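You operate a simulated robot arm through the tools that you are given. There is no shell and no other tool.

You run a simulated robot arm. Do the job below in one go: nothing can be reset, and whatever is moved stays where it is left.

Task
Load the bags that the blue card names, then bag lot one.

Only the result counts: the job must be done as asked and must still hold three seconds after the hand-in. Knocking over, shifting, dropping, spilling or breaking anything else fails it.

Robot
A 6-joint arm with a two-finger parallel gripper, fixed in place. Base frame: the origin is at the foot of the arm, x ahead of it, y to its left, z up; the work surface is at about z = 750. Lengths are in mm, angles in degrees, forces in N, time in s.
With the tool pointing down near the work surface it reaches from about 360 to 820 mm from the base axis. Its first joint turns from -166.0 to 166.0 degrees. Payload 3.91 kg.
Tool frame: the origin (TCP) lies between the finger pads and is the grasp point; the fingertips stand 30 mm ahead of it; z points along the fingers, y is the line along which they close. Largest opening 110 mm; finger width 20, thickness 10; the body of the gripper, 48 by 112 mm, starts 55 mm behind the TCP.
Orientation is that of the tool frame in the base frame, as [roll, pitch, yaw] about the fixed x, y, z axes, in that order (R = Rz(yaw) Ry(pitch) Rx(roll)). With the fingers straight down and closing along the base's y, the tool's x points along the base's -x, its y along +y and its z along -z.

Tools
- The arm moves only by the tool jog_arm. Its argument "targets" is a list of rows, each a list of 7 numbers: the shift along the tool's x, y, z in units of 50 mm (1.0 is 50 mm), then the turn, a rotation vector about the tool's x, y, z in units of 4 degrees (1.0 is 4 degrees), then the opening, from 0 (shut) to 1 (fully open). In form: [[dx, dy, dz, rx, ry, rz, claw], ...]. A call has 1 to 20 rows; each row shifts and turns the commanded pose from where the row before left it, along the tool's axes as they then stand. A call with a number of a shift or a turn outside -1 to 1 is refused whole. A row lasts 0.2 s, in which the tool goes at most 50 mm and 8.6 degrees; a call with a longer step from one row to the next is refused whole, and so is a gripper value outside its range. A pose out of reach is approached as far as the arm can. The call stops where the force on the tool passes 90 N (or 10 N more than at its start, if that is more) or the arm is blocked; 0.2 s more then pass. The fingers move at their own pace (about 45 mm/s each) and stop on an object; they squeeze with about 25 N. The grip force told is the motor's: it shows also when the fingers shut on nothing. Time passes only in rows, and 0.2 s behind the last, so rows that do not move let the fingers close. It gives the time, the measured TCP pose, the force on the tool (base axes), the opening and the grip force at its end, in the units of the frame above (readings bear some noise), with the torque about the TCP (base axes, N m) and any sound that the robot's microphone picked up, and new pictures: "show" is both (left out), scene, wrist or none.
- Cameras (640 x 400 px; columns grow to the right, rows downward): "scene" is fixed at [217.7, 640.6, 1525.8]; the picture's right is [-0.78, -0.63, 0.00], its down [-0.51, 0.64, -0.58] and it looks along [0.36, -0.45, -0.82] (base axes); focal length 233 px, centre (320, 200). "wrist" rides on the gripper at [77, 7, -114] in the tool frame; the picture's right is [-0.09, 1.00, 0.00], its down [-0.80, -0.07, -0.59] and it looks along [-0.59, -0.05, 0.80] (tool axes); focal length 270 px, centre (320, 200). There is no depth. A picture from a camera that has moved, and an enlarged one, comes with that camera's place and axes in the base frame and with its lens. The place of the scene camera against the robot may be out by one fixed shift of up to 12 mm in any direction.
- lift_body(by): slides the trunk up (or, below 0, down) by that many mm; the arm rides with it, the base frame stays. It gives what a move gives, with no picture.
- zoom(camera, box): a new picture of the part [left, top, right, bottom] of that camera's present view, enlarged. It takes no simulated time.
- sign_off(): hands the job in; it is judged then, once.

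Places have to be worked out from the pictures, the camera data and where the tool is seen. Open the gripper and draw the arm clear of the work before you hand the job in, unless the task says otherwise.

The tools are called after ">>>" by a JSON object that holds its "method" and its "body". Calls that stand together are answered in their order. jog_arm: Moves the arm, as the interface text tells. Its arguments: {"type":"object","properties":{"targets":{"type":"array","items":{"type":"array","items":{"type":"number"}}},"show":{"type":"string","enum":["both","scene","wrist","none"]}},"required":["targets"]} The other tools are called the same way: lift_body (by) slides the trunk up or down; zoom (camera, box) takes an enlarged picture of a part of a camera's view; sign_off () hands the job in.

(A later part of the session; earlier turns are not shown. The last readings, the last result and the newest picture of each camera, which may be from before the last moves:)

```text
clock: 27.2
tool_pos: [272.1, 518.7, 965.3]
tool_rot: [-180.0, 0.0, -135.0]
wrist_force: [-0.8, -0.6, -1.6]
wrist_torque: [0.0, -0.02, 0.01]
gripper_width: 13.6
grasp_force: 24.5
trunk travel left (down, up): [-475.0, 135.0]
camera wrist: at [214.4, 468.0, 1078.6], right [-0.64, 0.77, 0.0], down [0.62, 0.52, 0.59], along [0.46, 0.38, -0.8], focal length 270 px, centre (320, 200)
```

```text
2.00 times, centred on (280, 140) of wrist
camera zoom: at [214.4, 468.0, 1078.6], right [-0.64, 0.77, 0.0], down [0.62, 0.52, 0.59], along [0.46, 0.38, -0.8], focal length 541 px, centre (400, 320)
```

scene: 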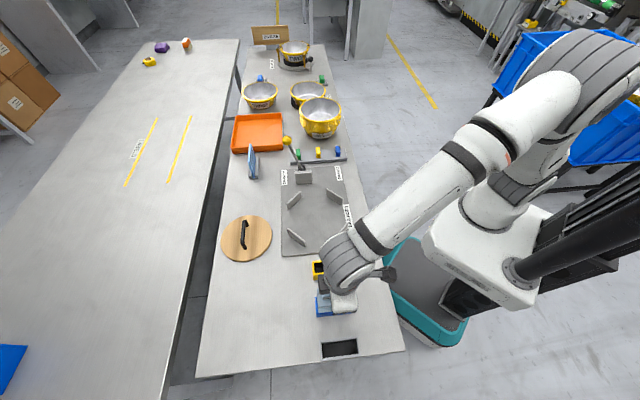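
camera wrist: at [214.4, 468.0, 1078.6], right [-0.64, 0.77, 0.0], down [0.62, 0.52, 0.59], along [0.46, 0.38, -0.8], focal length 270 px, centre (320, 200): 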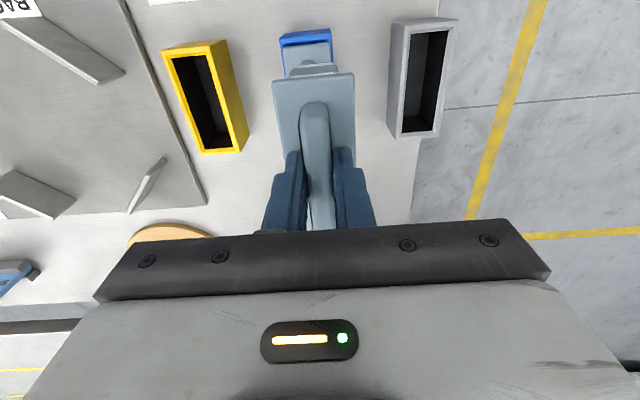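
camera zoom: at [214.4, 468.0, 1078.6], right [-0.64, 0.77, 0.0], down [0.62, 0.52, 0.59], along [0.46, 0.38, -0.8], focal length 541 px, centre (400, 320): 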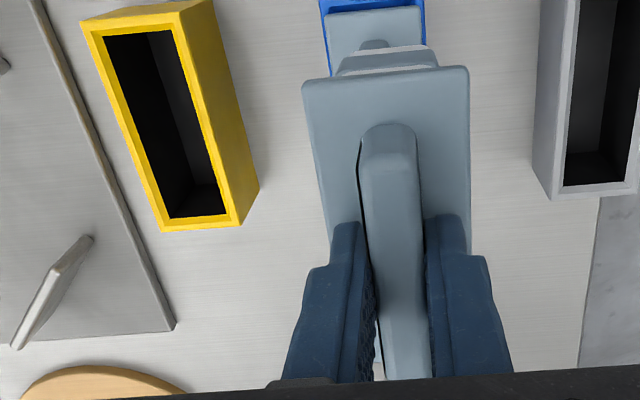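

The pack hangs level and both empty receptacles are in view. I zoom on the feed and the empty tray to take the exact offset between them.

>>> {"method": "zoom", "body": {"camera": "wrist", "box": [150, 10, 260, 170]}}

>>> {"method": "zoom", "body": {"camera": "wrist", "box": [370, 0, 480, 160]}}

>>> {"method": "zoom", "body": {"camera": "scene", "box": [312, 330, 368, 365]}}

```text
2.50 times, centred on (205, 90) of wrist
camera zoom: at [214.4, 468.0, 1078.6], right [-0.64, 0.77, 0.0], down [0.62, 0.52, 0.59], along [0.46, 0.38, -0.8], focal length 676 px, centre (608, 475)
```

zoom: 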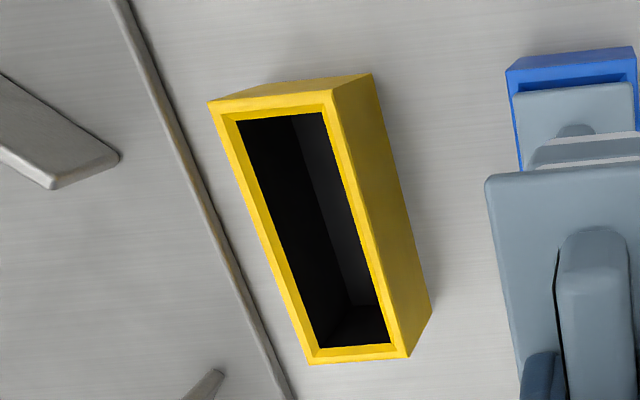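

```text
2.50 times, centred on (425, 80) of wrist
camera zoom: at [214.4, 468.0, 1078.6], right [-0.64, 0.77, 0.0], down [0.62, 0.52, 0.59], along [0.46, 0.38, -0.8], focal length 676 px, centre (58, 500)
```

zoom: 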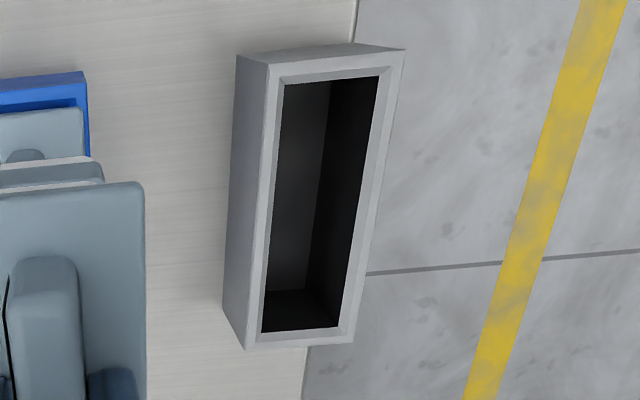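

```text
11.43 times, centred on (340, 348) of scene
camera zoom: at [217.7, 640.6, 1525.8], right [-0.78, -0.63, 0.0], down [-0.51, 0.64, -0.58], along [0.36, -0.45, -0.82], focal length 2661 px, centre (91, -1486)
```

zoom: 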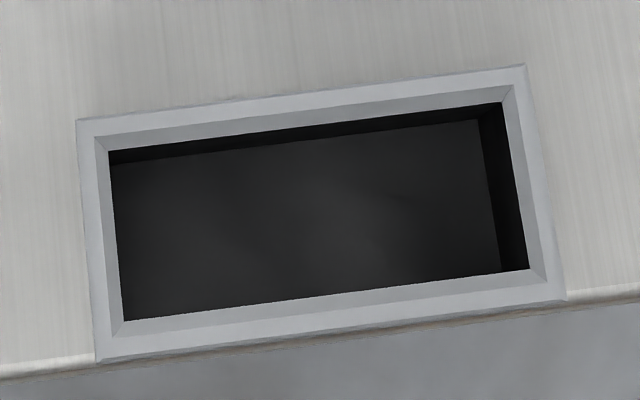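

From the rim corners the feed sits straight along −y of the tool, about 220 mm from the grey tray, with no sideways offset. I move about 120 mm that way so the pack is over the feed, then re-measure there.

>>> {"method": "jog_arm", "body": {"targets": [[0, -0.2, 0, 0, 0, 0, 0], [0, -0.4, 0, 0, 0, 0, 0], [0, -0.4, 0, 0, 0, 0, 0], [0, -0.4, 0, 0, 0, 0, 0], [0, -0.4, 0, 0, 0, 0, 0], [0, -0.4, 0, 0, 0, 0, 0], [0, -0.2, 0, 0, 0, 0, 0], [0, 0, 0, 0, 0, 0, 0], [0, 0, 0, 0, 0, 0, 0]]}}

>>> {"method": "zoom", "body": {"camera": "wrist", "box": [250, 20, 390, 160]}}

>>> {"method": "zoom", "body": {"camera": "wrist", "box": [370, 20, 480, 180]}}

```text
clock: 29.2
tool_pos: [358.4, 432.7, 965.2]
tool_rot: [180.0, 0.0, -134.9]
wrist_force: [-0.1, 0.2, -1.4]
wrist_torque: [-0.04, 0.02, -0.02]
gripper_width: 13.7
grasp_force: 25.2
trunk travel left (down, up): [-475.0, 135.0]
camera wrist: at [299.3, 383.0, 1078.7], right [-0.64, 0.77, 0.0], down [0.62, 0.52, 0.59], along [0.46, 0.38, -0.8], focal length 270 px, centre (320, 200)
```

scene: 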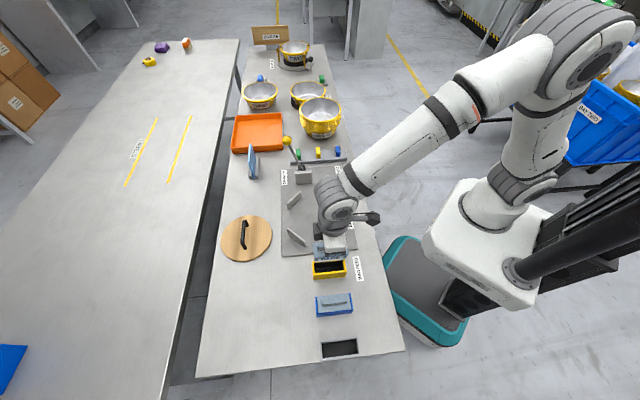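
wrist: 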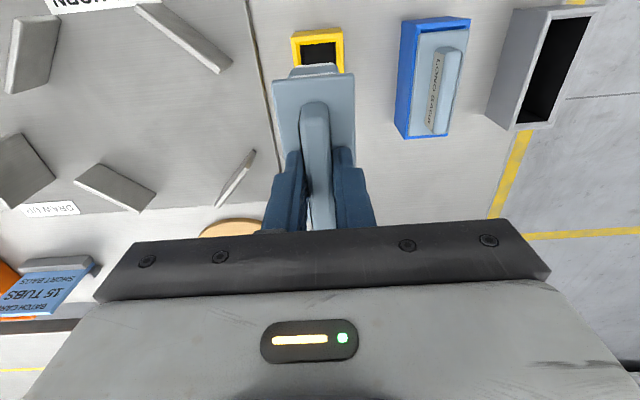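

```text
2.86 times, centred on (320, 90) of wrist
camera zoom: at [299.3, 383.0, 1078.7], right [-0.64, 0.77, 0.0], down [0.62, 0.52, 0.59], along [0.46, 0.38, -0.8], focal length 772 px, centre (320, 514)
```

zoom: 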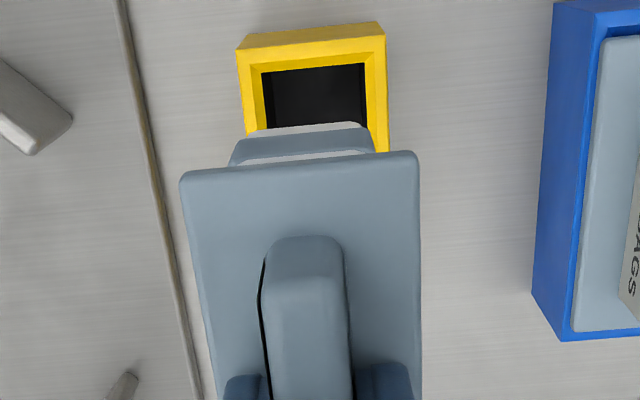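

```text
2.50 times, centred on (425, 100) of wrist
camera zoom: at [299.3, 383.0, 1078.7], right [-0.64, 0.77, 0.0], down [0.62, 0.52, 0.59], along [0.46, 0.38, -0.8], focal length 676 px, centre (58, 450)
```

zoom: 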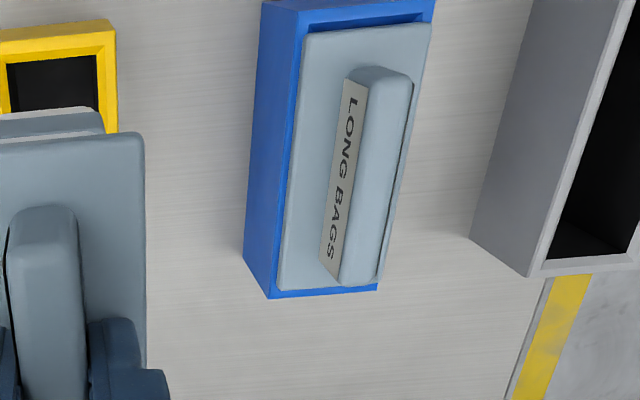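

The feed's near rim is laterally only about 1.5 mm off the pack's centre line. I trim that and lower to z≈900, just above entry.

>>> {"method": "jog_arm", "body": {"targets": [[-0.01, 0.028, 0, 0, 0, 0, 0], [0, 0, 0.3, 0, 0, 0, 0], [0, 0, 0.4, 0, 0, 0, 0], [0, 0, 0.4, 0, 0, 0, 0], [0, 0, 0.2, 0, 0, 0, 0], [0, 0, 0, 0, 0, 0, 0], [0, 0, 0, 0, 0, 0, 0]]}}

>>> {"method": "zoom", "body": {"camera": "wrist", "box": [250, 20, 390, 160]}}

>>> {"method": "zoom", "body": {"camera": "scene", "box": [290, 230, 370, 290]}}

```text
clock: 30.8
tool_pos: [357.3, 434.1, 900.7]
tool_rot: [-180.0, 0.0, -135.0]
wrist_force: [0.1, 0.0, -1.2]
wrist_torque: [-0.02, 0.01, 0.03]
gripper_width: 13.9
grasp_force: 24.7
trunk travel left (down, up): [-475.0, 135.0]
camera wrist: at [298.3, 384.8, 1013.8], right [-0.64, 0.77, 0.0], down [0.62, 0.52, 0.59], along [0.46, 0.38, -0.8], focal length 270 px, centre (320, 200)
```

scene: 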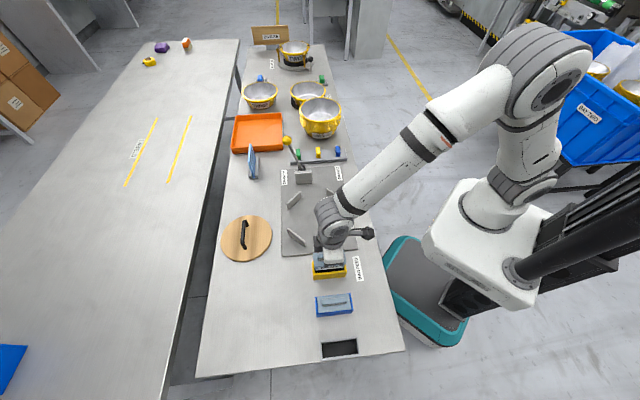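
wrist: 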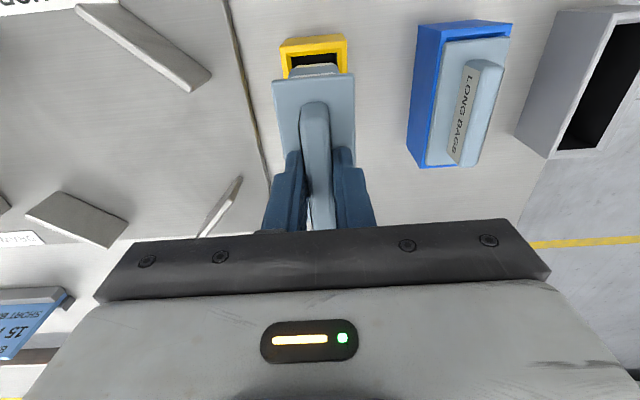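

```text
2.86 times, centred on (320, 90) of wrist
camera zoom: at [298.3, 384.8, 1013.8], right [-0.64, 0.77, 0.0], down [0.62, 0.52, 0.59], along [0.46, 0.38, -0.8], focal length 772 px, centre (320, 514)
```

zoom: 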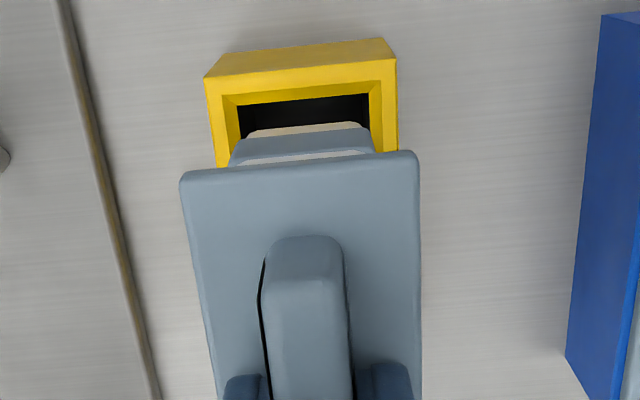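

```text
6.67 times, centred on (330, 260) of scene
camera zoom: at [217.7, 640.6, 1525.8], right [-0.78, -0.63, 0.0], down [-0.51, 0.64, -0.58], along [0.36, -0.45, -0.82], focal length 1552 px, centre (253, -200)
```

zoom: 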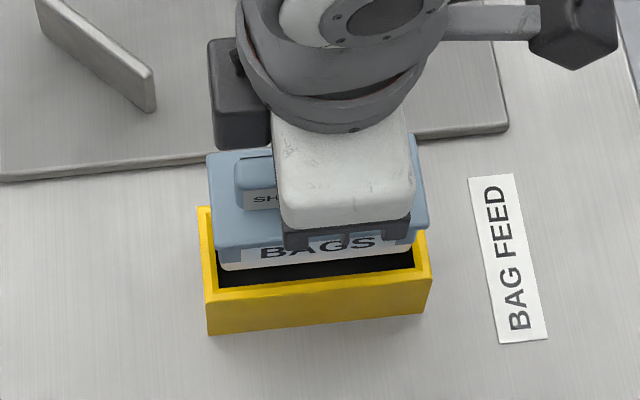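

Rim midpoint lines up within a millimetre in both directions. I lower slowly into the feed, with the force guard watching.

>>> {"method": "jog_arm", "body": {"targets": [[0, 0, 0.1, 0, 0, 0, 0], [0, 0, 0.1, 0, 0, 0, 0], [0, 0, 0.1, 0, 0, 0, 0], [0, 0, 0.1, 0, 0, 0, 0], [0, 0, 0.1, 0, 0, 0, 0], [0, 0, 0.1, 0, 0, 0, 0], [0, 0, 0, 0, 0, 0, 0]], "show": "wrist"}}

>>> {"method": "zoom", "body": {"camera": "scene", "box": [290, 230, 370, 290]}}

```text
clock: 32.4
tool_pos: [356.5, 434.4, 870.1]
tool_rot: [-180.0, 0.0, -135.0]
wrist_force: [-0.1, 0.0, -1.3]
wrist_torque: [0.03, 0.02, 0.02]
gripper_width: 13.8
grasp_force: 25.3
trunk travel left (down, up): [-475.0, 135.0]
camera wrist: at [298.1, 384.8, 984.0], right [-0.64, 0.77, 0.0], down [0.62, 0.52, 0.59], along [0.46, 0.38, -0.8], focal length 270 px, centre (320, 200)
```

wrist: 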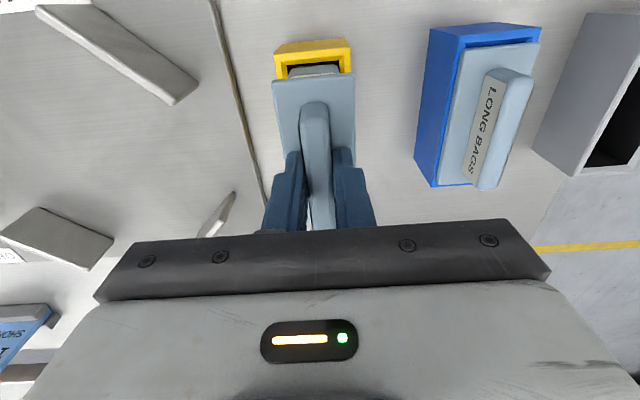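

```text
6.67 times, centred on (330, 260) of scene
camera zoom: at [217.7, 640.6, 1525.8], right [-0.78, -0.63, 0.0], down [-0.51, 0.64, -0.58], along [0.36, -0.45, -0.82], focal length 1552 px, centre (253, -200)
```

zoom: 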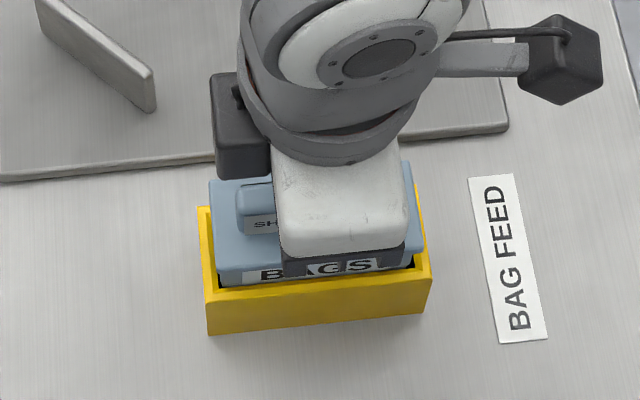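

The pack has entered the feed with no side force. I go on down in small steps toward the seated height of about 841.

>>> {"method": "jog_arm", "body": {"targets": [[0, 0, 0.1, 0, 0, 0, 0], [0, 0, 0.1, 0, 0, 0, 0], [0, 0, 0.1, 0, 0, 0, 0], [0, 0, 0.1, 0, 0, 0, 0], [0, 0, 0.08, 0, 0, 0, 0], [0, 0, 0.06, 0, 0, 0, 0], [0, 0, 0, 0, 0, 0, 0]], "show": "wrist"}}

>>> {"method": "zoom", "body": {"camera": "scene", "box": [290, 230, 370, 290]}}

```text
clock: 34.0
tool_pos: [357.6, 434.9, 843.7]
tool_rot: [-180.0, 0.0, -135.0]
wrist_force: [-0.7, 0.1, -1.4]
wrist_torque: [0.01, -0.04, 0.0]
gripper_width: 13.8
grasp_force: 25.2
trunk travel left (down, up): [-475.0, 135.0]
camera wrist: at [298.5, 384.7, 956.7], right [-0.64, 0.77, 0.0], down [0.62, 0.52, 0.59], along [0.46, 0.38, -0.8], focal length 270 px, centre (320, 200)
```

wrist: 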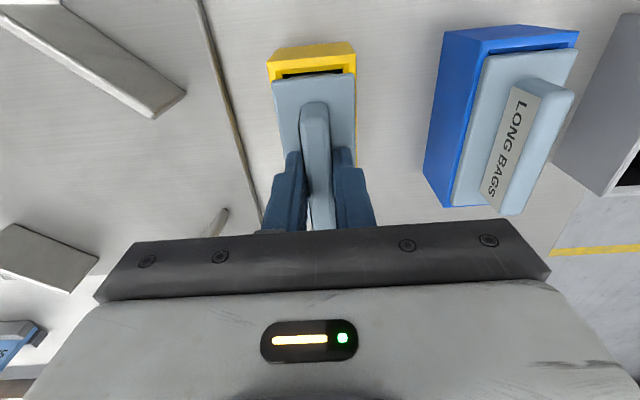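

```text
6.67 times, centred on (330, 260) of scene
camera zoom: at [217.7, 640.6, 1525.8], right [-0.78, -0.63, 0.0], down [-0.51, 0.64, -0.58], along [0.36, -0.45, -0.82], focal length 1552 px, centre (253, -200)
```

zoom: 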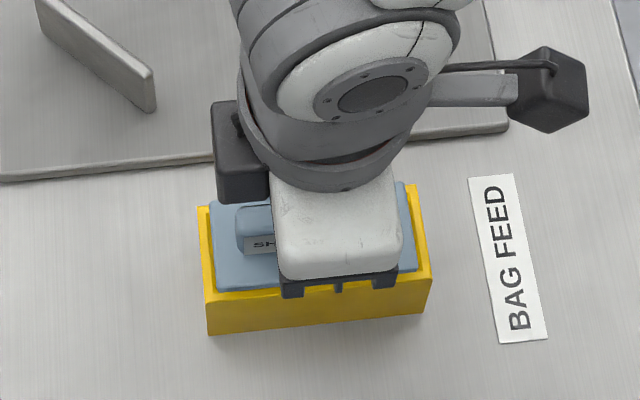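

Still hanging freely, almost fully in. I creep down a few more millimetres to feel it seat.

>>> {"method": "jog_arm", "body": {"targets": [[0, 0, 0.04, 0, 0, 0, 0], [0, 0, 0.03, 0, 0, 0, 0], [0, 0, 0.03, 0, 0, 0, 0], [0, 0, 0, 0, 0, 0, 0]], "show": "none"}}

```text
clock: 35.0
tool_pos: [356.9, 434.8, 838.1]
tool_rot: [179.9, 0.0, -135.0]
wrist_force: [0.3, 0.4, 0.2]
wrist_torque: [-0.01, 0.01, -0.02]
gripper_width: 13.8
grasp_force: 24.8
trunk travel left (down, up): [-475.0, 135.0]
```

The weight has come off the tool, so it is bottoming. One more small press confirms.

>>> {"method": "jog_arm", "body": {"targets": [[0, 0, 0.03, 0, 0, 0, 0], [0, 0, 0.03, 0, 0, 0, 0], [0, 0, 0, 0, 0, 0, 0]], "show": "none"}}

```text
clock: 35.8
tool_pos: [356.8, 434.4, 838.7]
tool_rot: [-180.0, 0.2, -135.0]
wrist_force: [-0.3, 3.2, 29.9]
wrist_torque: [-0.47, 0.48, -0.01]
gripper_width: 13.6
grasp_force: 25.1
trunk travel left (down, up): [-475.0, 135.0]
```

It is seated (30 N at z≈838). I ease off, open the fingers slightly and rise straight up.

>>> {"method": "jog_arm", "body": {"targets": [[0, 0, -0.06, 0, 0, 0, 0], [0, 0, 0, 0, 0, 0, 0.25], [0, 0, 0, 0, 0, 0, 0.25], [0, 0, -0.1, 0, 0, 0, 0.25], [0, 0, -0.3, 0, 0, 0, 0.25], [0, 0, -0.6, 0, 0, 0, 0.25], [0, 0, -0.8, 0, 0, 0, 0.25], [0, 0, -0.8, 0, 0, 0, 0.25], [0, 0, -0.8, 0, 0, 0, 0.25], [0, 0, -0.8, 0, 0, 0, 0.25], [0, 0, -0.8, 0, 0, 0, 0.25], [0, 0, 0, 0, 0, 0, 0.25]]}}

>>> {"method": "zoom", "body": {"camera": "scene", "box": [290, 230, 370, 290]}}

>>> {"method": "zoom", "body": {"camera": "wrist", "box": [120, 0, 420, 240]}}

```text
clock: 38.4
tool_pos: [356.5, 435.3, 1088.7]
tool_rot: [180.0, 0.1, -134.9]
wrist_force: [-0.1, -0.4, 0.5]
wrist_torque: [-0.01, -0.01, 0.0]
gripper_width: 27.7
grasp_force: 0.0
trunk travel left (down, up): [-475.0, 135.0]
camera wrist: at [298.1, 383.6, 1202.8], right [-0.64, 0.77, 0.0], down [0.62, 0.52, 0.59], along [0.46, 0.38, -0.8], focal length 270 px, centre (320, 200)
```

scene: 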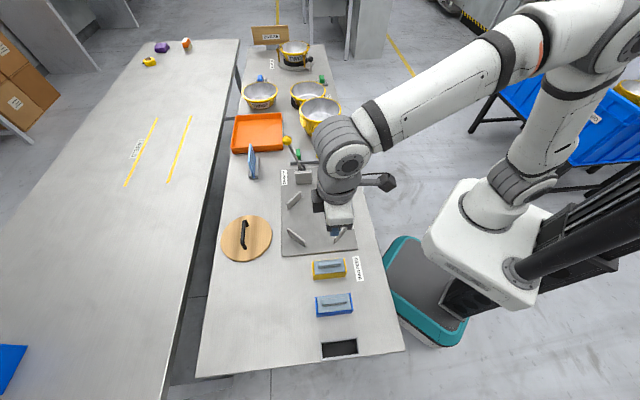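
wrist: 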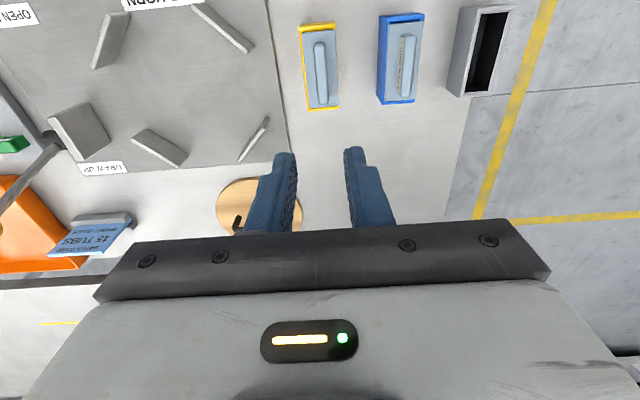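

```text
6.67 times, centred on (330, 260) of scene
camera zoom: at [217.7, 640.6, 1525.8], right [-0.78, -0.63, 0.0], down [-0.51, 0.64, -0.58], along [0.36, -0.45, -0.82], focal length 1552 px, centre (253, -200)
```

zoom: 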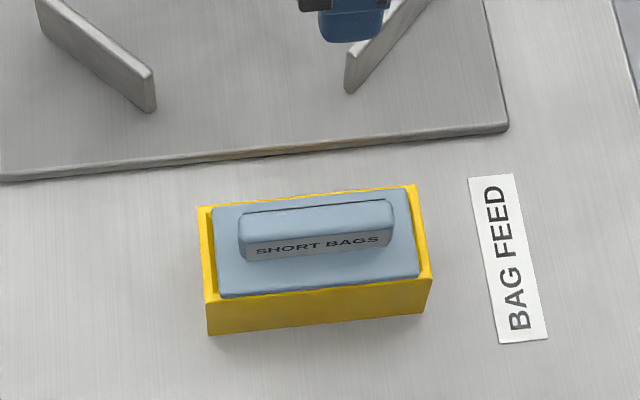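

```text
1.67 times, centred on (270, 120) of wrist
camera zoom: at [298.1, 383.6, 1202.8], right [-0.64, 0.77, 0.0], down [0.62, 0.52, 0.59], along [0.46, 0.38, -0.8], focal length 450 px, centre (403, 333)
```

zoom: 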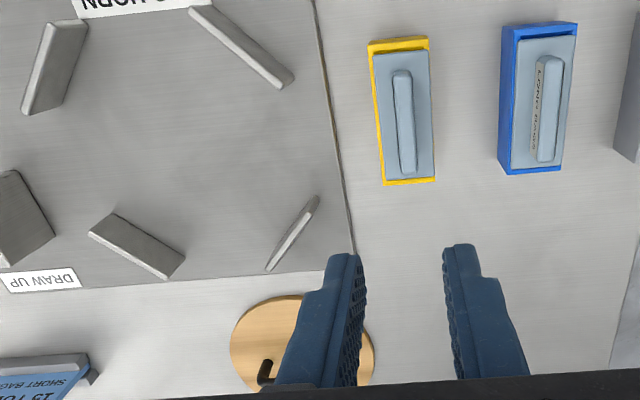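

The SHORT BAGS pack sits flush in the feed, and the trays around it are unmoved. Next I move over the horn to look at the lever, the guide posts and the lot-one stack.

>>> {"method": "jog_arm", "body": {"targets": [[0.176, -0.752, -0.137, 0, 0, 0, 0.6], [0.176, -0.752, -0.137, 0, 0, 0, 0.6], [0.176, -0.752, -0.137, 0, 0, 0, 0.6], [0.176, -0.752, -0.137, 0, 0, 0, 0.6], [0.176, -0.752, -0.137, 0, 0, 0, 0.6], [0.176, -0.752, -0.137, 0, 0, 0, 0.6], [0.176, -0.752, -0.137, 0, 0, 0, 0.6], [0.176, -0.752, -0.137, 0, 0, 0, 0.6], [0.176, -0.752, -0.137, 0, 0, 0, 0.6], [0, 0, 0, 0, 0, 0, 0.6]]}}

>>> {"method": "zoom", "body": {"camera": "wrist", "box": [140, 0, 460, 240]}}

```text
clock: 40.6
tool_pos: [539.7, 138.1, 1149.2]
tool_rot: [179.9, 0.0, -135.0]
wrist_force: [-0.4, -0.9, 0.1]
wrist_torque: [0.01, -0.01, -0.01]
gripper_width: 66.0
grasp_force: 0.0
trunk travel left (down, up): [-475.0, 135.0]
camera wrist: at [482.0, 87.8, 1263.0], right [-0.64, 0.77, 0.0], down [0.62, 0.52, 0.59], along [0.46, 0.38, -0.8], focal length 270 px, centre (320, 200)
```

scene: 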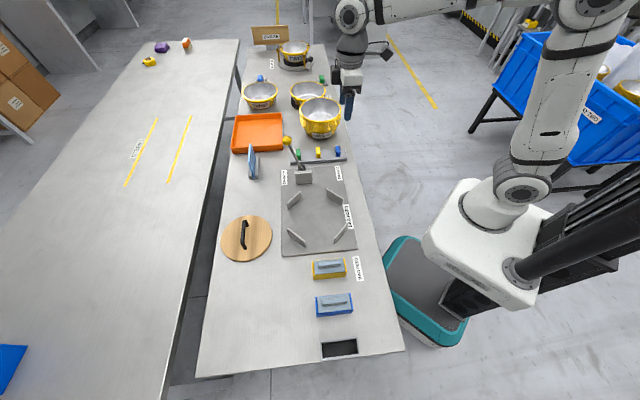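
wrist: 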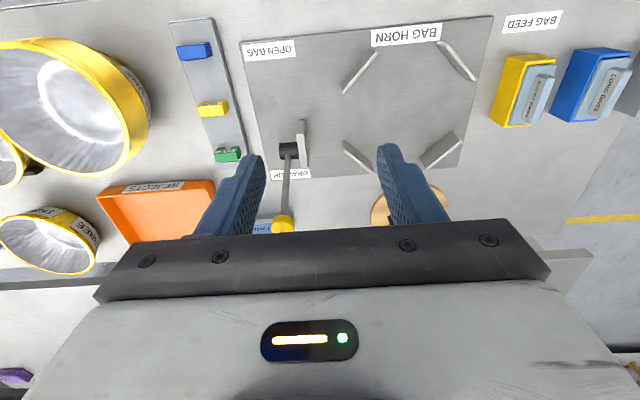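

```text
1.67 times, centred on (300, 120) of wrist
camera zoom: at [482.0, 87.8, 1263.0], right [-0.64, 0.77, 0.0], down [0.62, 0.52, 0.59], along [0.46, 0.38, -0.8], focal length 450 px, centre (353, 333)
```

zoom: 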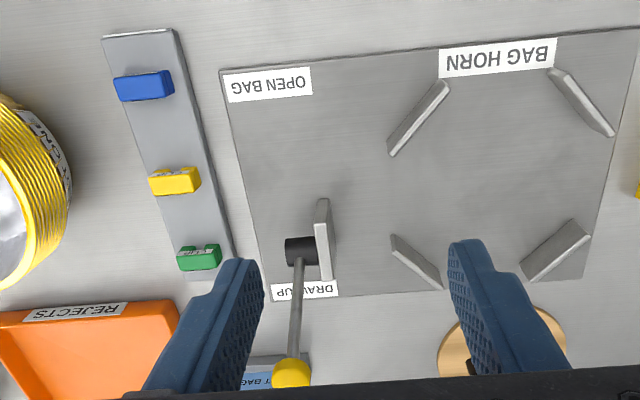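

The lever leans out over DRAW UP, away from the robot. I zoom into the three coloured clips and the stack to read anything printed there.

>>> {"method": "zoom", "body": {"camera": "wrist", "box": [170, 30, 260, 170]}}

>>> {"method": "zoom", "body": {"camera": "wrist", "box": [0, 30, 160, 200]}}

>>> {"method": "zoom", "body": {"camera": "scene", "box": [290, 142, 350, 172]}}

>>> {"method": "zoom", "body": {"camera": "scene", "box": [295, 90, 350, 142]}}

>>> {"method": "zoom", "body": {"camera": "wrist", "box": [230, 120, 330, 240]}}

```text
2.86 times, centred on (215, 100) of wrist
camera zoom: at [482.0, 87.8, 1263.0], right [-0.64, 0.77, 0.0], down [0.62, 0.52, 0.59], along [0.46, 0.38, -0.8], focal length 772 px, centre (620, 486)
```

zoom: 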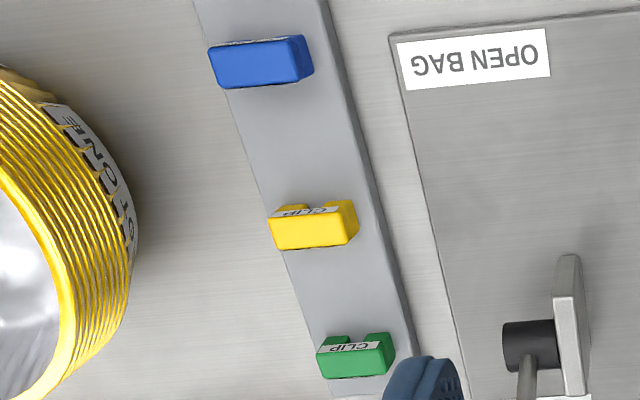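

```text
2.35 times, centred on (80, 115) of wrist
camera zoom: at [482.0, 87.8, 1263.0], right [-0.64, 0.77, 0.0], down [0.62, 0.52, 0.59], along [0.46, 0.38, -0.8], focal length 636 px, centre (885, 400)
```

zoom: 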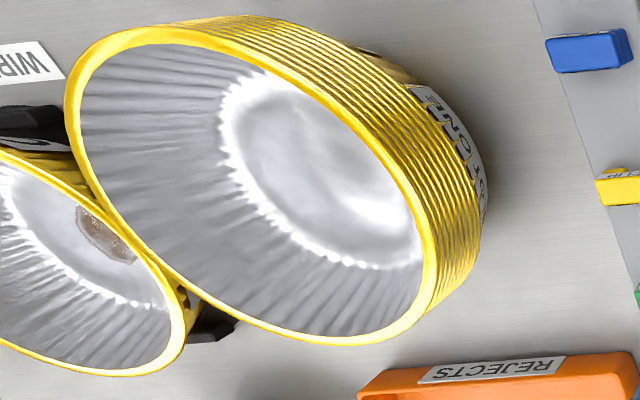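

```text
10.67 times, centred on (320, 157) of scene
camera zoom: at [217.7, 640.6, 1525.8], right [-0.78, -0.63, 0.0], down [-0.51, 0.64, -0.58], along [0.36, -0.45, -0.82], focal length 2484 px, centre (320, 659)
```

zoom: 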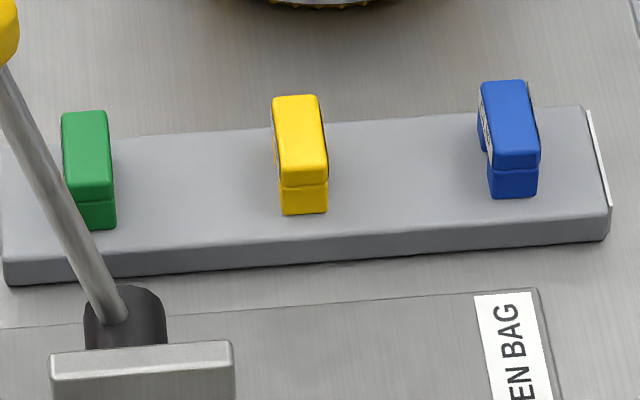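

```text
7.69 times, centred on (322, 116) of scene
camera zoom: at [217.7, 640.6, 1525.8], right [-0.78, -0.63, 0.0], down [-0.51, 0.64, -0.58], along [0.36, -0.45, -0.82], focal length 1791 px, centre (301, 846)
```

zoom: 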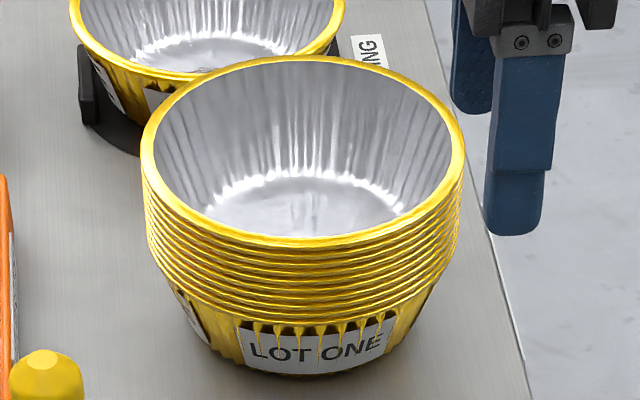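

```text
3.33 times, centred on (280, 180) of wrist
camera zoom: at [482.0, 87.8, 1263.0], right [-0.64, 0.77, 0.0], down [0.62, 0.52, 0.59], along [0.46, 0.38, -0.8], focal length 901 px, centre (453, 267)
```

zoom: 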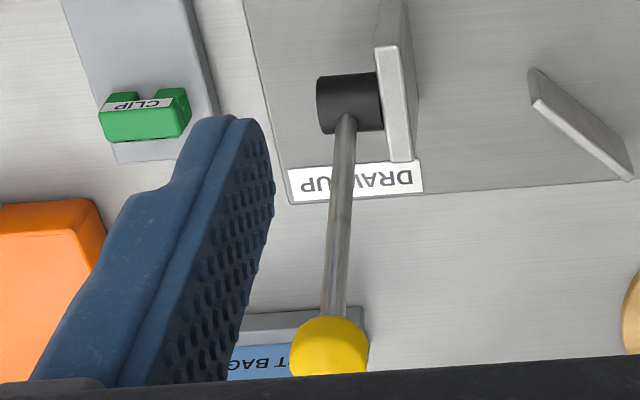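

All three clips just read "CLIP", and the lever knob triangulates to about (719, 216, 966) with its hub near (685, 187, 822). The bag must be opened before the stack goes in, so I move over the knob with the fingers set to straddle it.

>>> {"method": "jog_arm", "body": {"targets": [[-0.728, -0.287, 0.3, 0, 0, 0, 0.6], [-0.728, -0.287, 0.3, 0, 0, 0, 0.6], [-0.728, -0.287, 0.3, 0, 0, 0, 0.6], [-0.728, -0.287, 0.3, 0, 0, 0, 0.6], [-0.728, -0.287, 0.3, 0, 0, 0, 0.6], [0, 0, 0, 0, 0, 0, 0.6], [0, 0, 0, 0, 0, 0, 0.6]]}}

>>> {"method": "zoom", "body": {"camera": "wrist", "box": [200, 40, 440, 240]}}

>>> {"method": "zoom", "body": {"camera": "scene", "box": [250, 80, 350, 180]}}

```text
clock: 42.2
tool_pos: [717.6, 216.8, 1076.7]
tool_rot: [180.0, 0.0, -135.0]
wrist_force: [0.0, -0.1, -0.1]
wrist_torque: [-0.01, 0.02, -0.01]
gripper_width: 66.1
grasp_force: 0.1
trunk travel left (down, up): [-475.0, 135.0]
camera wrist: at [660.0, 166.6, 1189.7], right [-0.64, 0.77, 0.0], down [0.62, 0.52, 0.59], along [0.46, 0.38, -0.8], focal length 270 px, centre (320, 200)
```

scene: 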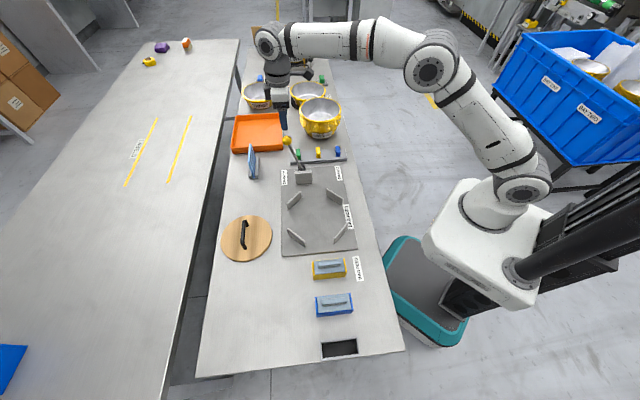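
wrist: 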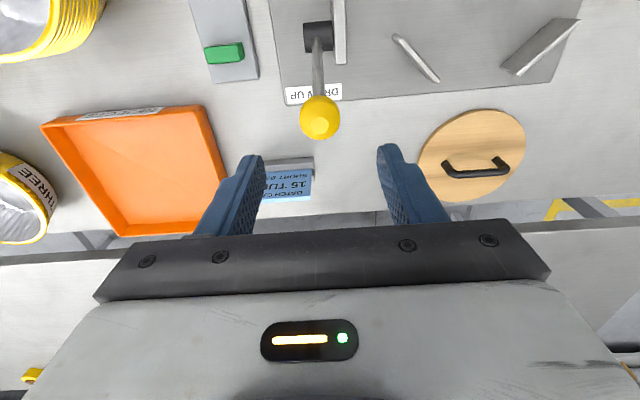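

```text
2.00 times, centred on (320, 140) of wrist
camera zoom: at [660.0, 166.6, 1189.7], right [-0.64, 0.77, 0.0], down [0.62, 0.52, 0.59], along [0.46, 0.38, -0.8], focal length 541 px, centre (320, 320)
```

zoom: 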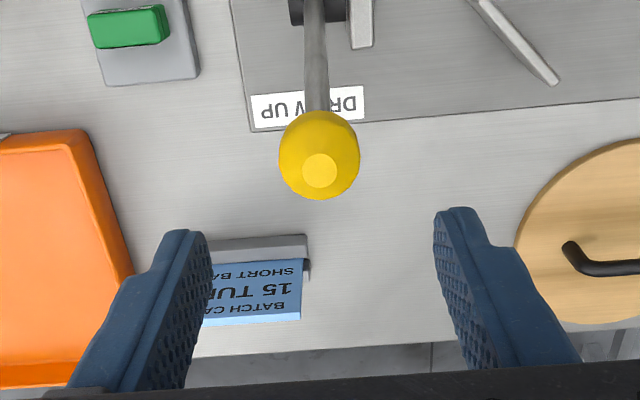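

```text
4.00 times, centred on (300, 130) of scene
camera zoom: at [217.7, 640.6, 1525.8], right [-0.78, -0.63, 0.0], down [-0.51, 0.64, -0.58], along [0.36, -0.45, -0.82], focal length 931 px, centre (400, 480)
```

zoom: 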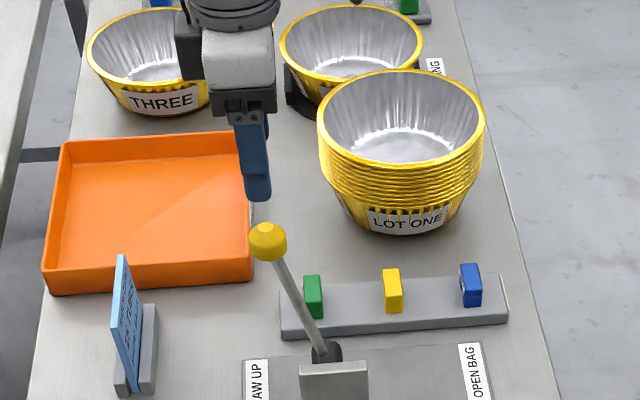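

Knob centre refines to (722, 220, 958), about 35 mm wide. I shift 5 mm forward and descend so the fingers straddle it.

>>> {"method": "jog_arm", "body": {"targets": [[-0.105, -0.014, 0.3, 0, 0, 0, 0.6], [0, 0, 0.5, 0, 0, 0, 0.6], [0, 0, 0.5, 0, 0, 0, 0.6], [0, 0, 0.5, 0, 0, 0, 0.6], [0, 0, 0.3, 0, 0, 0, 0.6], [0, 0, 0.16, 0, 0, 0, 0.6], [0, 0, 0, 0, 0, 0, 0.6]]}}

>>> {"method": "zoom", "body": {"camera": "wrist", "box": [220, 80, 420, 240]}}

>>> {"method": "zoom", "body": {"camera": "scene", "box": [260, 110, 320, 180]}}

```text
clock: 43.8
tool_pos: [723.8, 221.1, 962.4]
tool_rot: [179.9, 0.0, -135.0]
wrist_force: [0.0, -0.1, -0.3]
wrist_torque: [0.01, 0.03, 0.02]
gripper_width: 65.7
grasp_force: 0.1
trunk travel left (down, up): [-475.0, 135.0]
camera wrist: at [665.1, 170.4, 1076.0], right [-0.64, 0.77, 0.0], down [0.62, 0.52, 0.59], along [0.46, 0.38, -0.8], focal length 270 px, centre (320, 200)
```

scene: 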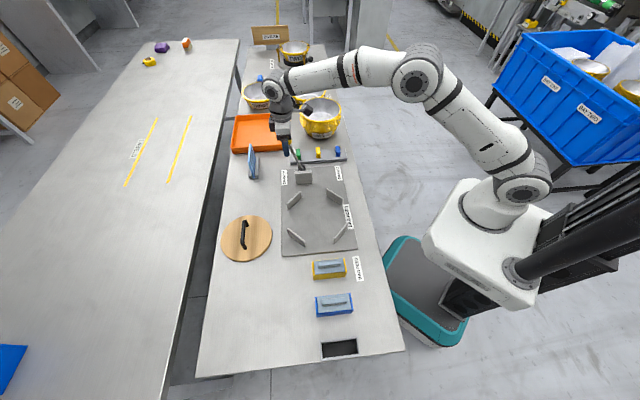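
wrist: 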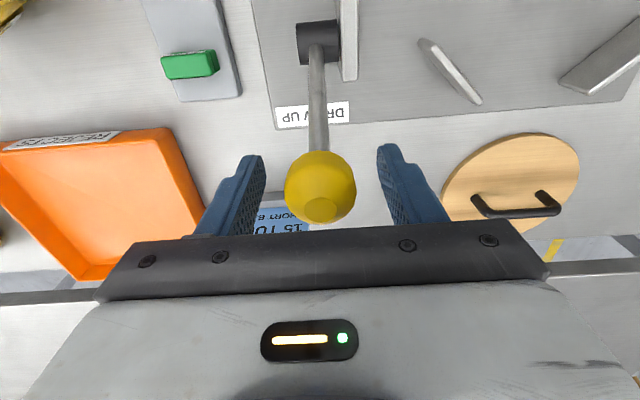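

```text
2.50 times, centred on (320, 160) of wrist
camera zoom: at [665.1, 170.4, 1076.0], right [-0.64, 0.77, 0.0], down [0.62, 0.52, 0.59], along [0.46, 0.38, -0.8], focal length 676 px, centre (320, 300)
```

zoom: 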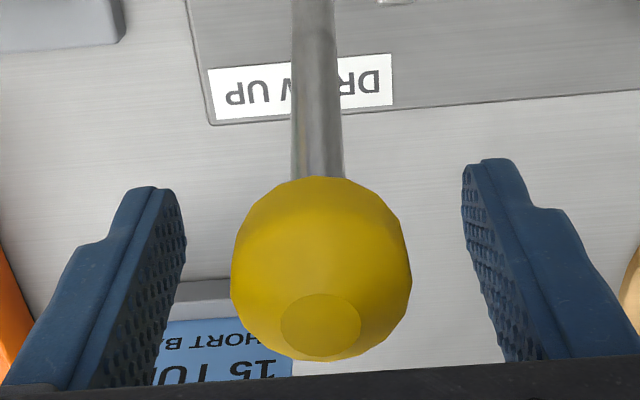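

```text
5.71 times, centred on (290, 145) of scene
camera zoom: at [217.7, 640.6, 1525.8], right [-0.78, -0.63, 0.0], down [-0.51, 0.64, -0.58], along [0.36, -0.45, -0.82], focal length 1331 px, centre (491, 514)
```

zoom: 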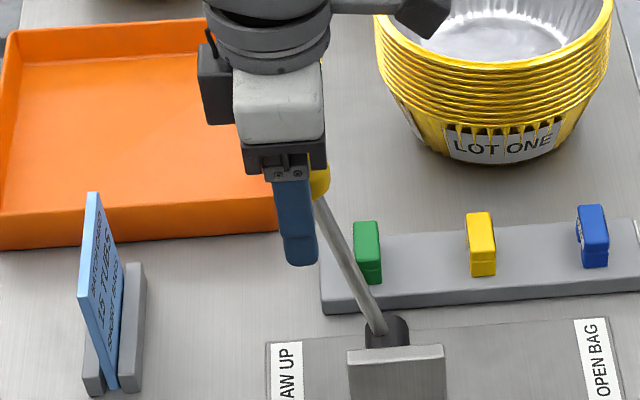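

The fingers straddle the knob; I nudge 3 mm toward the robot, close, and swing the lever about its hub to upright as a first check.

>>> {"method": "jog_arm", "body": {"targets": [[0.05, 0, 0, 0, 0, 0, 0.6], [0, 0, 0, 0, 0, 0, 0], [0, 0, 0, 0, 0, 0, 0], [0, 0, 0, 0, 0, 0, 0], [0, 0, 0, 0, 0, 0, 0], [0.15, 0, -0.045, 0, 0, 0, 0], [0.15, 0, -0.04, 0, 0, 0, 0], [0.163, 0, -0.03, 0, 0, 0, 0], [0.163, 0, -0.025, 0, 0, 0, 0], [0.163, 0, -0.01, 0, 0, 0, 0], [0.163, 0, 0, 0, 0, 0, 0], [0, 0, 0, 0, 0, 0, 0]]}}

>>> {"method": "zoom", "body": {"camera": "scene", "box": [270, 120, 370, 260]}}

```text
clock: 46.4
tool_pos: [688.4, 185.5, 969.4]
tool_rot: [180.0, -0.2, -135.1]
wrist_force: [-3.1, 14.2, -4.9]
wrist_torque: [0.76, -0.8, -0.09]
gripper_width: 33.0
grasp_force: 44.9
trunk travel left (down, up): [-475.0, 135.0]
camera wrist: at [629.9, 136.0, 1083.1], right [-0.64, 0.77, 0.0], down [0.62, 0.52, 0.59], along [0.46, 0.38, -0.8], focal length 270 px, centre (320, 200)
```

scene: 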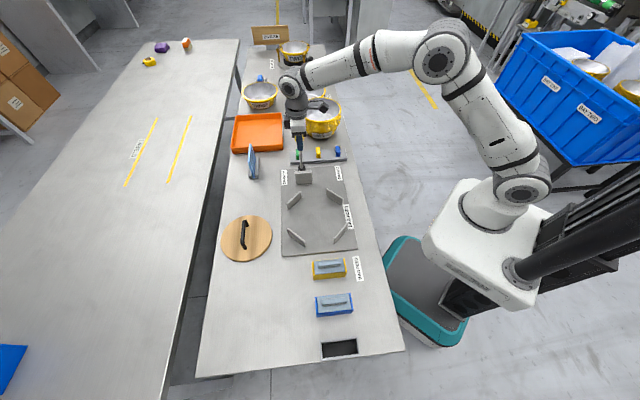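
wrist: 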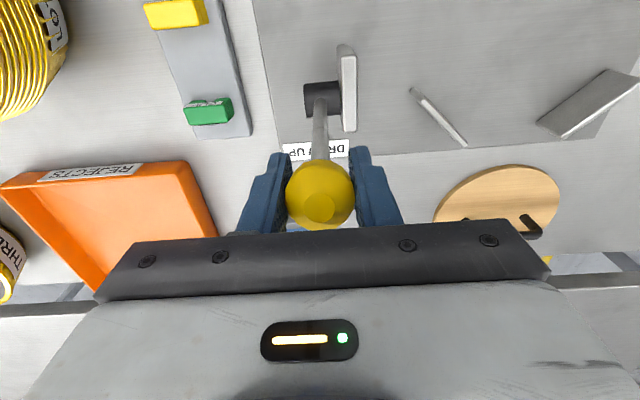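

```text
2.86 times, centred on (320, 190) of scene
camera zoom: at [217.7, 640.6, 1525.8], right [-0.78, -0.63, 0.0], down [-0.51, 0.64, -0.58], along [0.36, -0.45, -0.82], focal length 665 px, centre (320, 229)
```

zoom: 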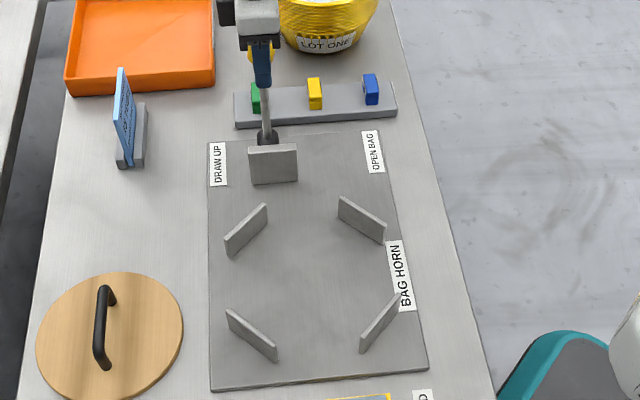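

The lever follows and is now about upright. I continue the arc to the OPEN BAG side.

>>> {"method": "jog_arm", "body": {"targets": [[0.163, 0, 0, 0, 0, 0, 0], [0.163, 0, 0.01, 0, 0, 0, 0], [0.163, 0, 0.025, 0, 0, 0, 0], [0.163, 0, 0.03, 0, 0, 0, 0], [0.15, 0, 0.04, 0, 0, 0, 0], [0.15, 0, 0.045, 0, 0, 0, 0], [0, 0, 0, 0, 0, 0, 0]]}}

>>> {"method": "zoom", "body": {"camera": "scene", "box": [270, 120, 370, 260]}}

```text
clock: 48.0
tool_pos: [654.3, 151.9, 961.6]
tool_rot: [-180.0, 0.0, -135.1]
wrist_force: [-1.7, 12.2, 0.8]
wrist_torque: [0.85, -0.88, 0.03]
gripper_width: 33.2
grasp_force: 45.3
trunk travel left (down, up): [-475.0, 135.0]
camera wrist: at [595.7, 101.9, 1076.7], right [-0.64, 0.77, 0.0], down [0.62, 0.52, 0.59], along [0.46, 0.38, -0.8], focal length 270 px, centre (320, 200)
```

scene: 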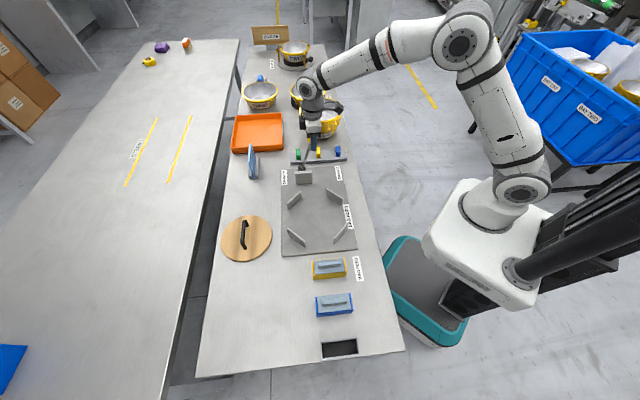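
wrist: 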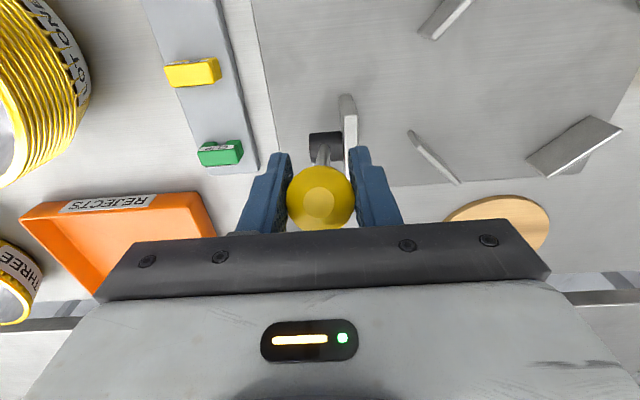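

```text
2.86 times, centred on (320, 190) of scene
camera zoom: at [217.7, 640.6, 1525.8], right [-0.78, -0.63, 0.0], down [-0.51, 0.64, -0.58], along [0.36, -0.45, -0.82], focal length 665 px, centre (320, 229)
```

zoom: 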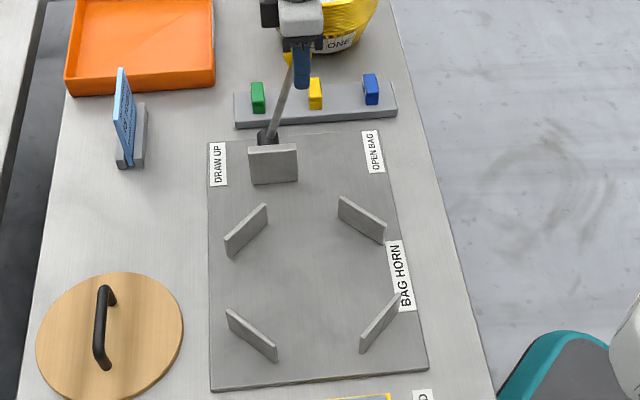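

The lever is past upright with no stop felt and no bag visible yet. I swing on in small arc steps until it meets its stop or something happens.

>>> {"method": "jog_arm", "body": {"targets": [[0.142, 0, 0.055, 0, 0, 0, 0], [0.142, 0, 0.06, 0, 0, 0, 0], [0.135, 0, 0.07, 0, 0, 0, 0], [0.135, 0, 0.074, 0, 0, 0, 0], [0, 0, 0, 0, 0, 0, 0]]}}

>>> {"method": "zoom", "body": {"camera": "scene", "box": [270, 120, 370, 260]}}

```text
clock: 49.2
tool_pos: [633.4, 131.1, 951.1]
tool_rot: [-179.9, 0.0, -134.9]
wrist_force: [-2.1, 6.8, 10.3]
wrist_torque: [0.85, -0.98, -0.02]
gripper_width: 33.3
grasp_force: 45.0
trunk travel left (down, up): [-475.0, 135.0]
camera wrist: at [575.0, 81.3, 1064.2], right [-0.64, 0.77, 0.0], down [0.62, 0.52, 0.59], along [0.46, 0.38, -0.8], focal length 270 px, centre (320, 200)
```

scene: 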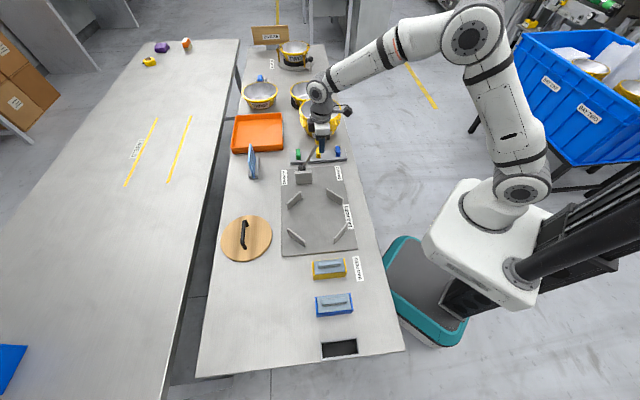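
wrist: 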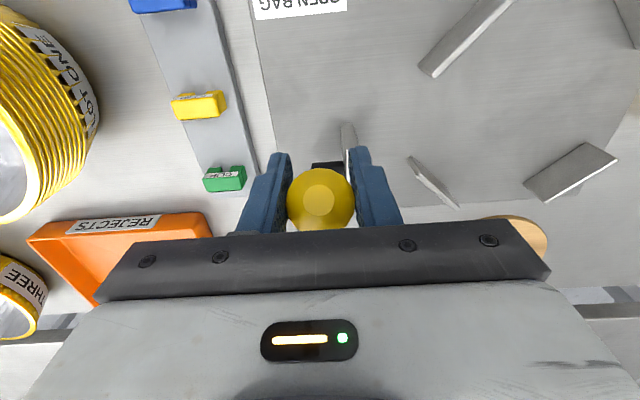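

```text
2.86 times, centred on (320, 190) of scene
camera zoom: at [217.7, 640.6, 1525.8], right [-0.78, -0.63, 0.0], down [-0.51, 0.64, -0.58], along [0.36, -0.45, -0.82], focal length 665 px, centre (320, 229)
```

zoom: 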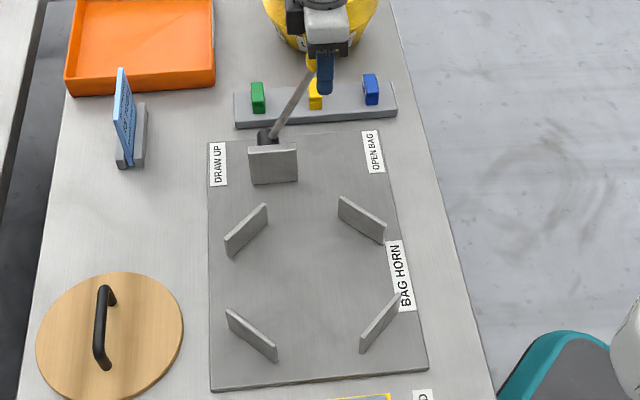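

No stop yet; the lever is about 30° over toward OPEN BAG. I carry on along the arc.

>>> {"method": "jog_arm", "body": {"targets": [[0.13, 0, 0.074, 0, 0, 0, 0], [0.126, 0, 0.08, 0, 0, 0, 0], [0.12, 0, 0.086, 0, 0, 0, 0], [0, 0, 0, 0, 0, 0, 0]]}}

>>> {"method": "zoom", "body": {"camera": "scene", "box": [270, 120, 370, 260]}}

```text
clock: 50.2
tool_pos: [619.8, 117.8, 937.2]
tool_rot: [180.0, 0.1, -135.0]
wrist_force: [0.0, 4.0, 10.1]
wrist_torque: [0.83, -1.01, 0.01]
gripper_width: 33.3
grasp_force: 44.9
trunk travel left (down, up): [-475.0, 135.0]
camera wrist: at [561.8, 68.1, 1051.8], right [-0.64, 0.77, 0.0], down [0.62, 0.52, 0.59], along [0.46, 0.38, -0.8], focal length 270 px, centre (320, 200)
```

scene: 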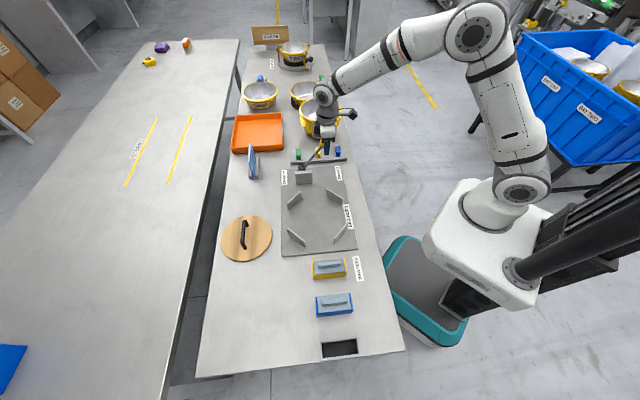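
wrist: 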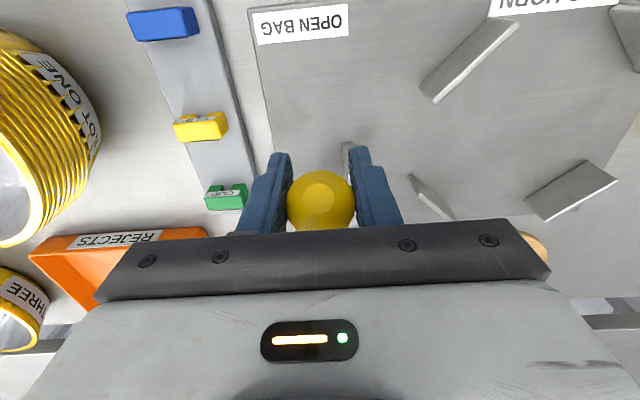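

```text
2.86 times, centred on (320, 190) of scene
camera zoom: at [217.7, 640.6, 1525.8], right [-0.78, -0.63, 0.0], down [-0.51, 0.64, -0.58], along [0.36, -0.45, -0.82], focal length 665 px, centre (320, 229)
```

zoom: 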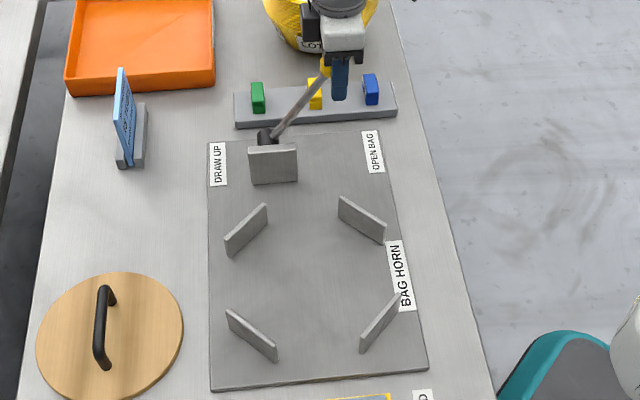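

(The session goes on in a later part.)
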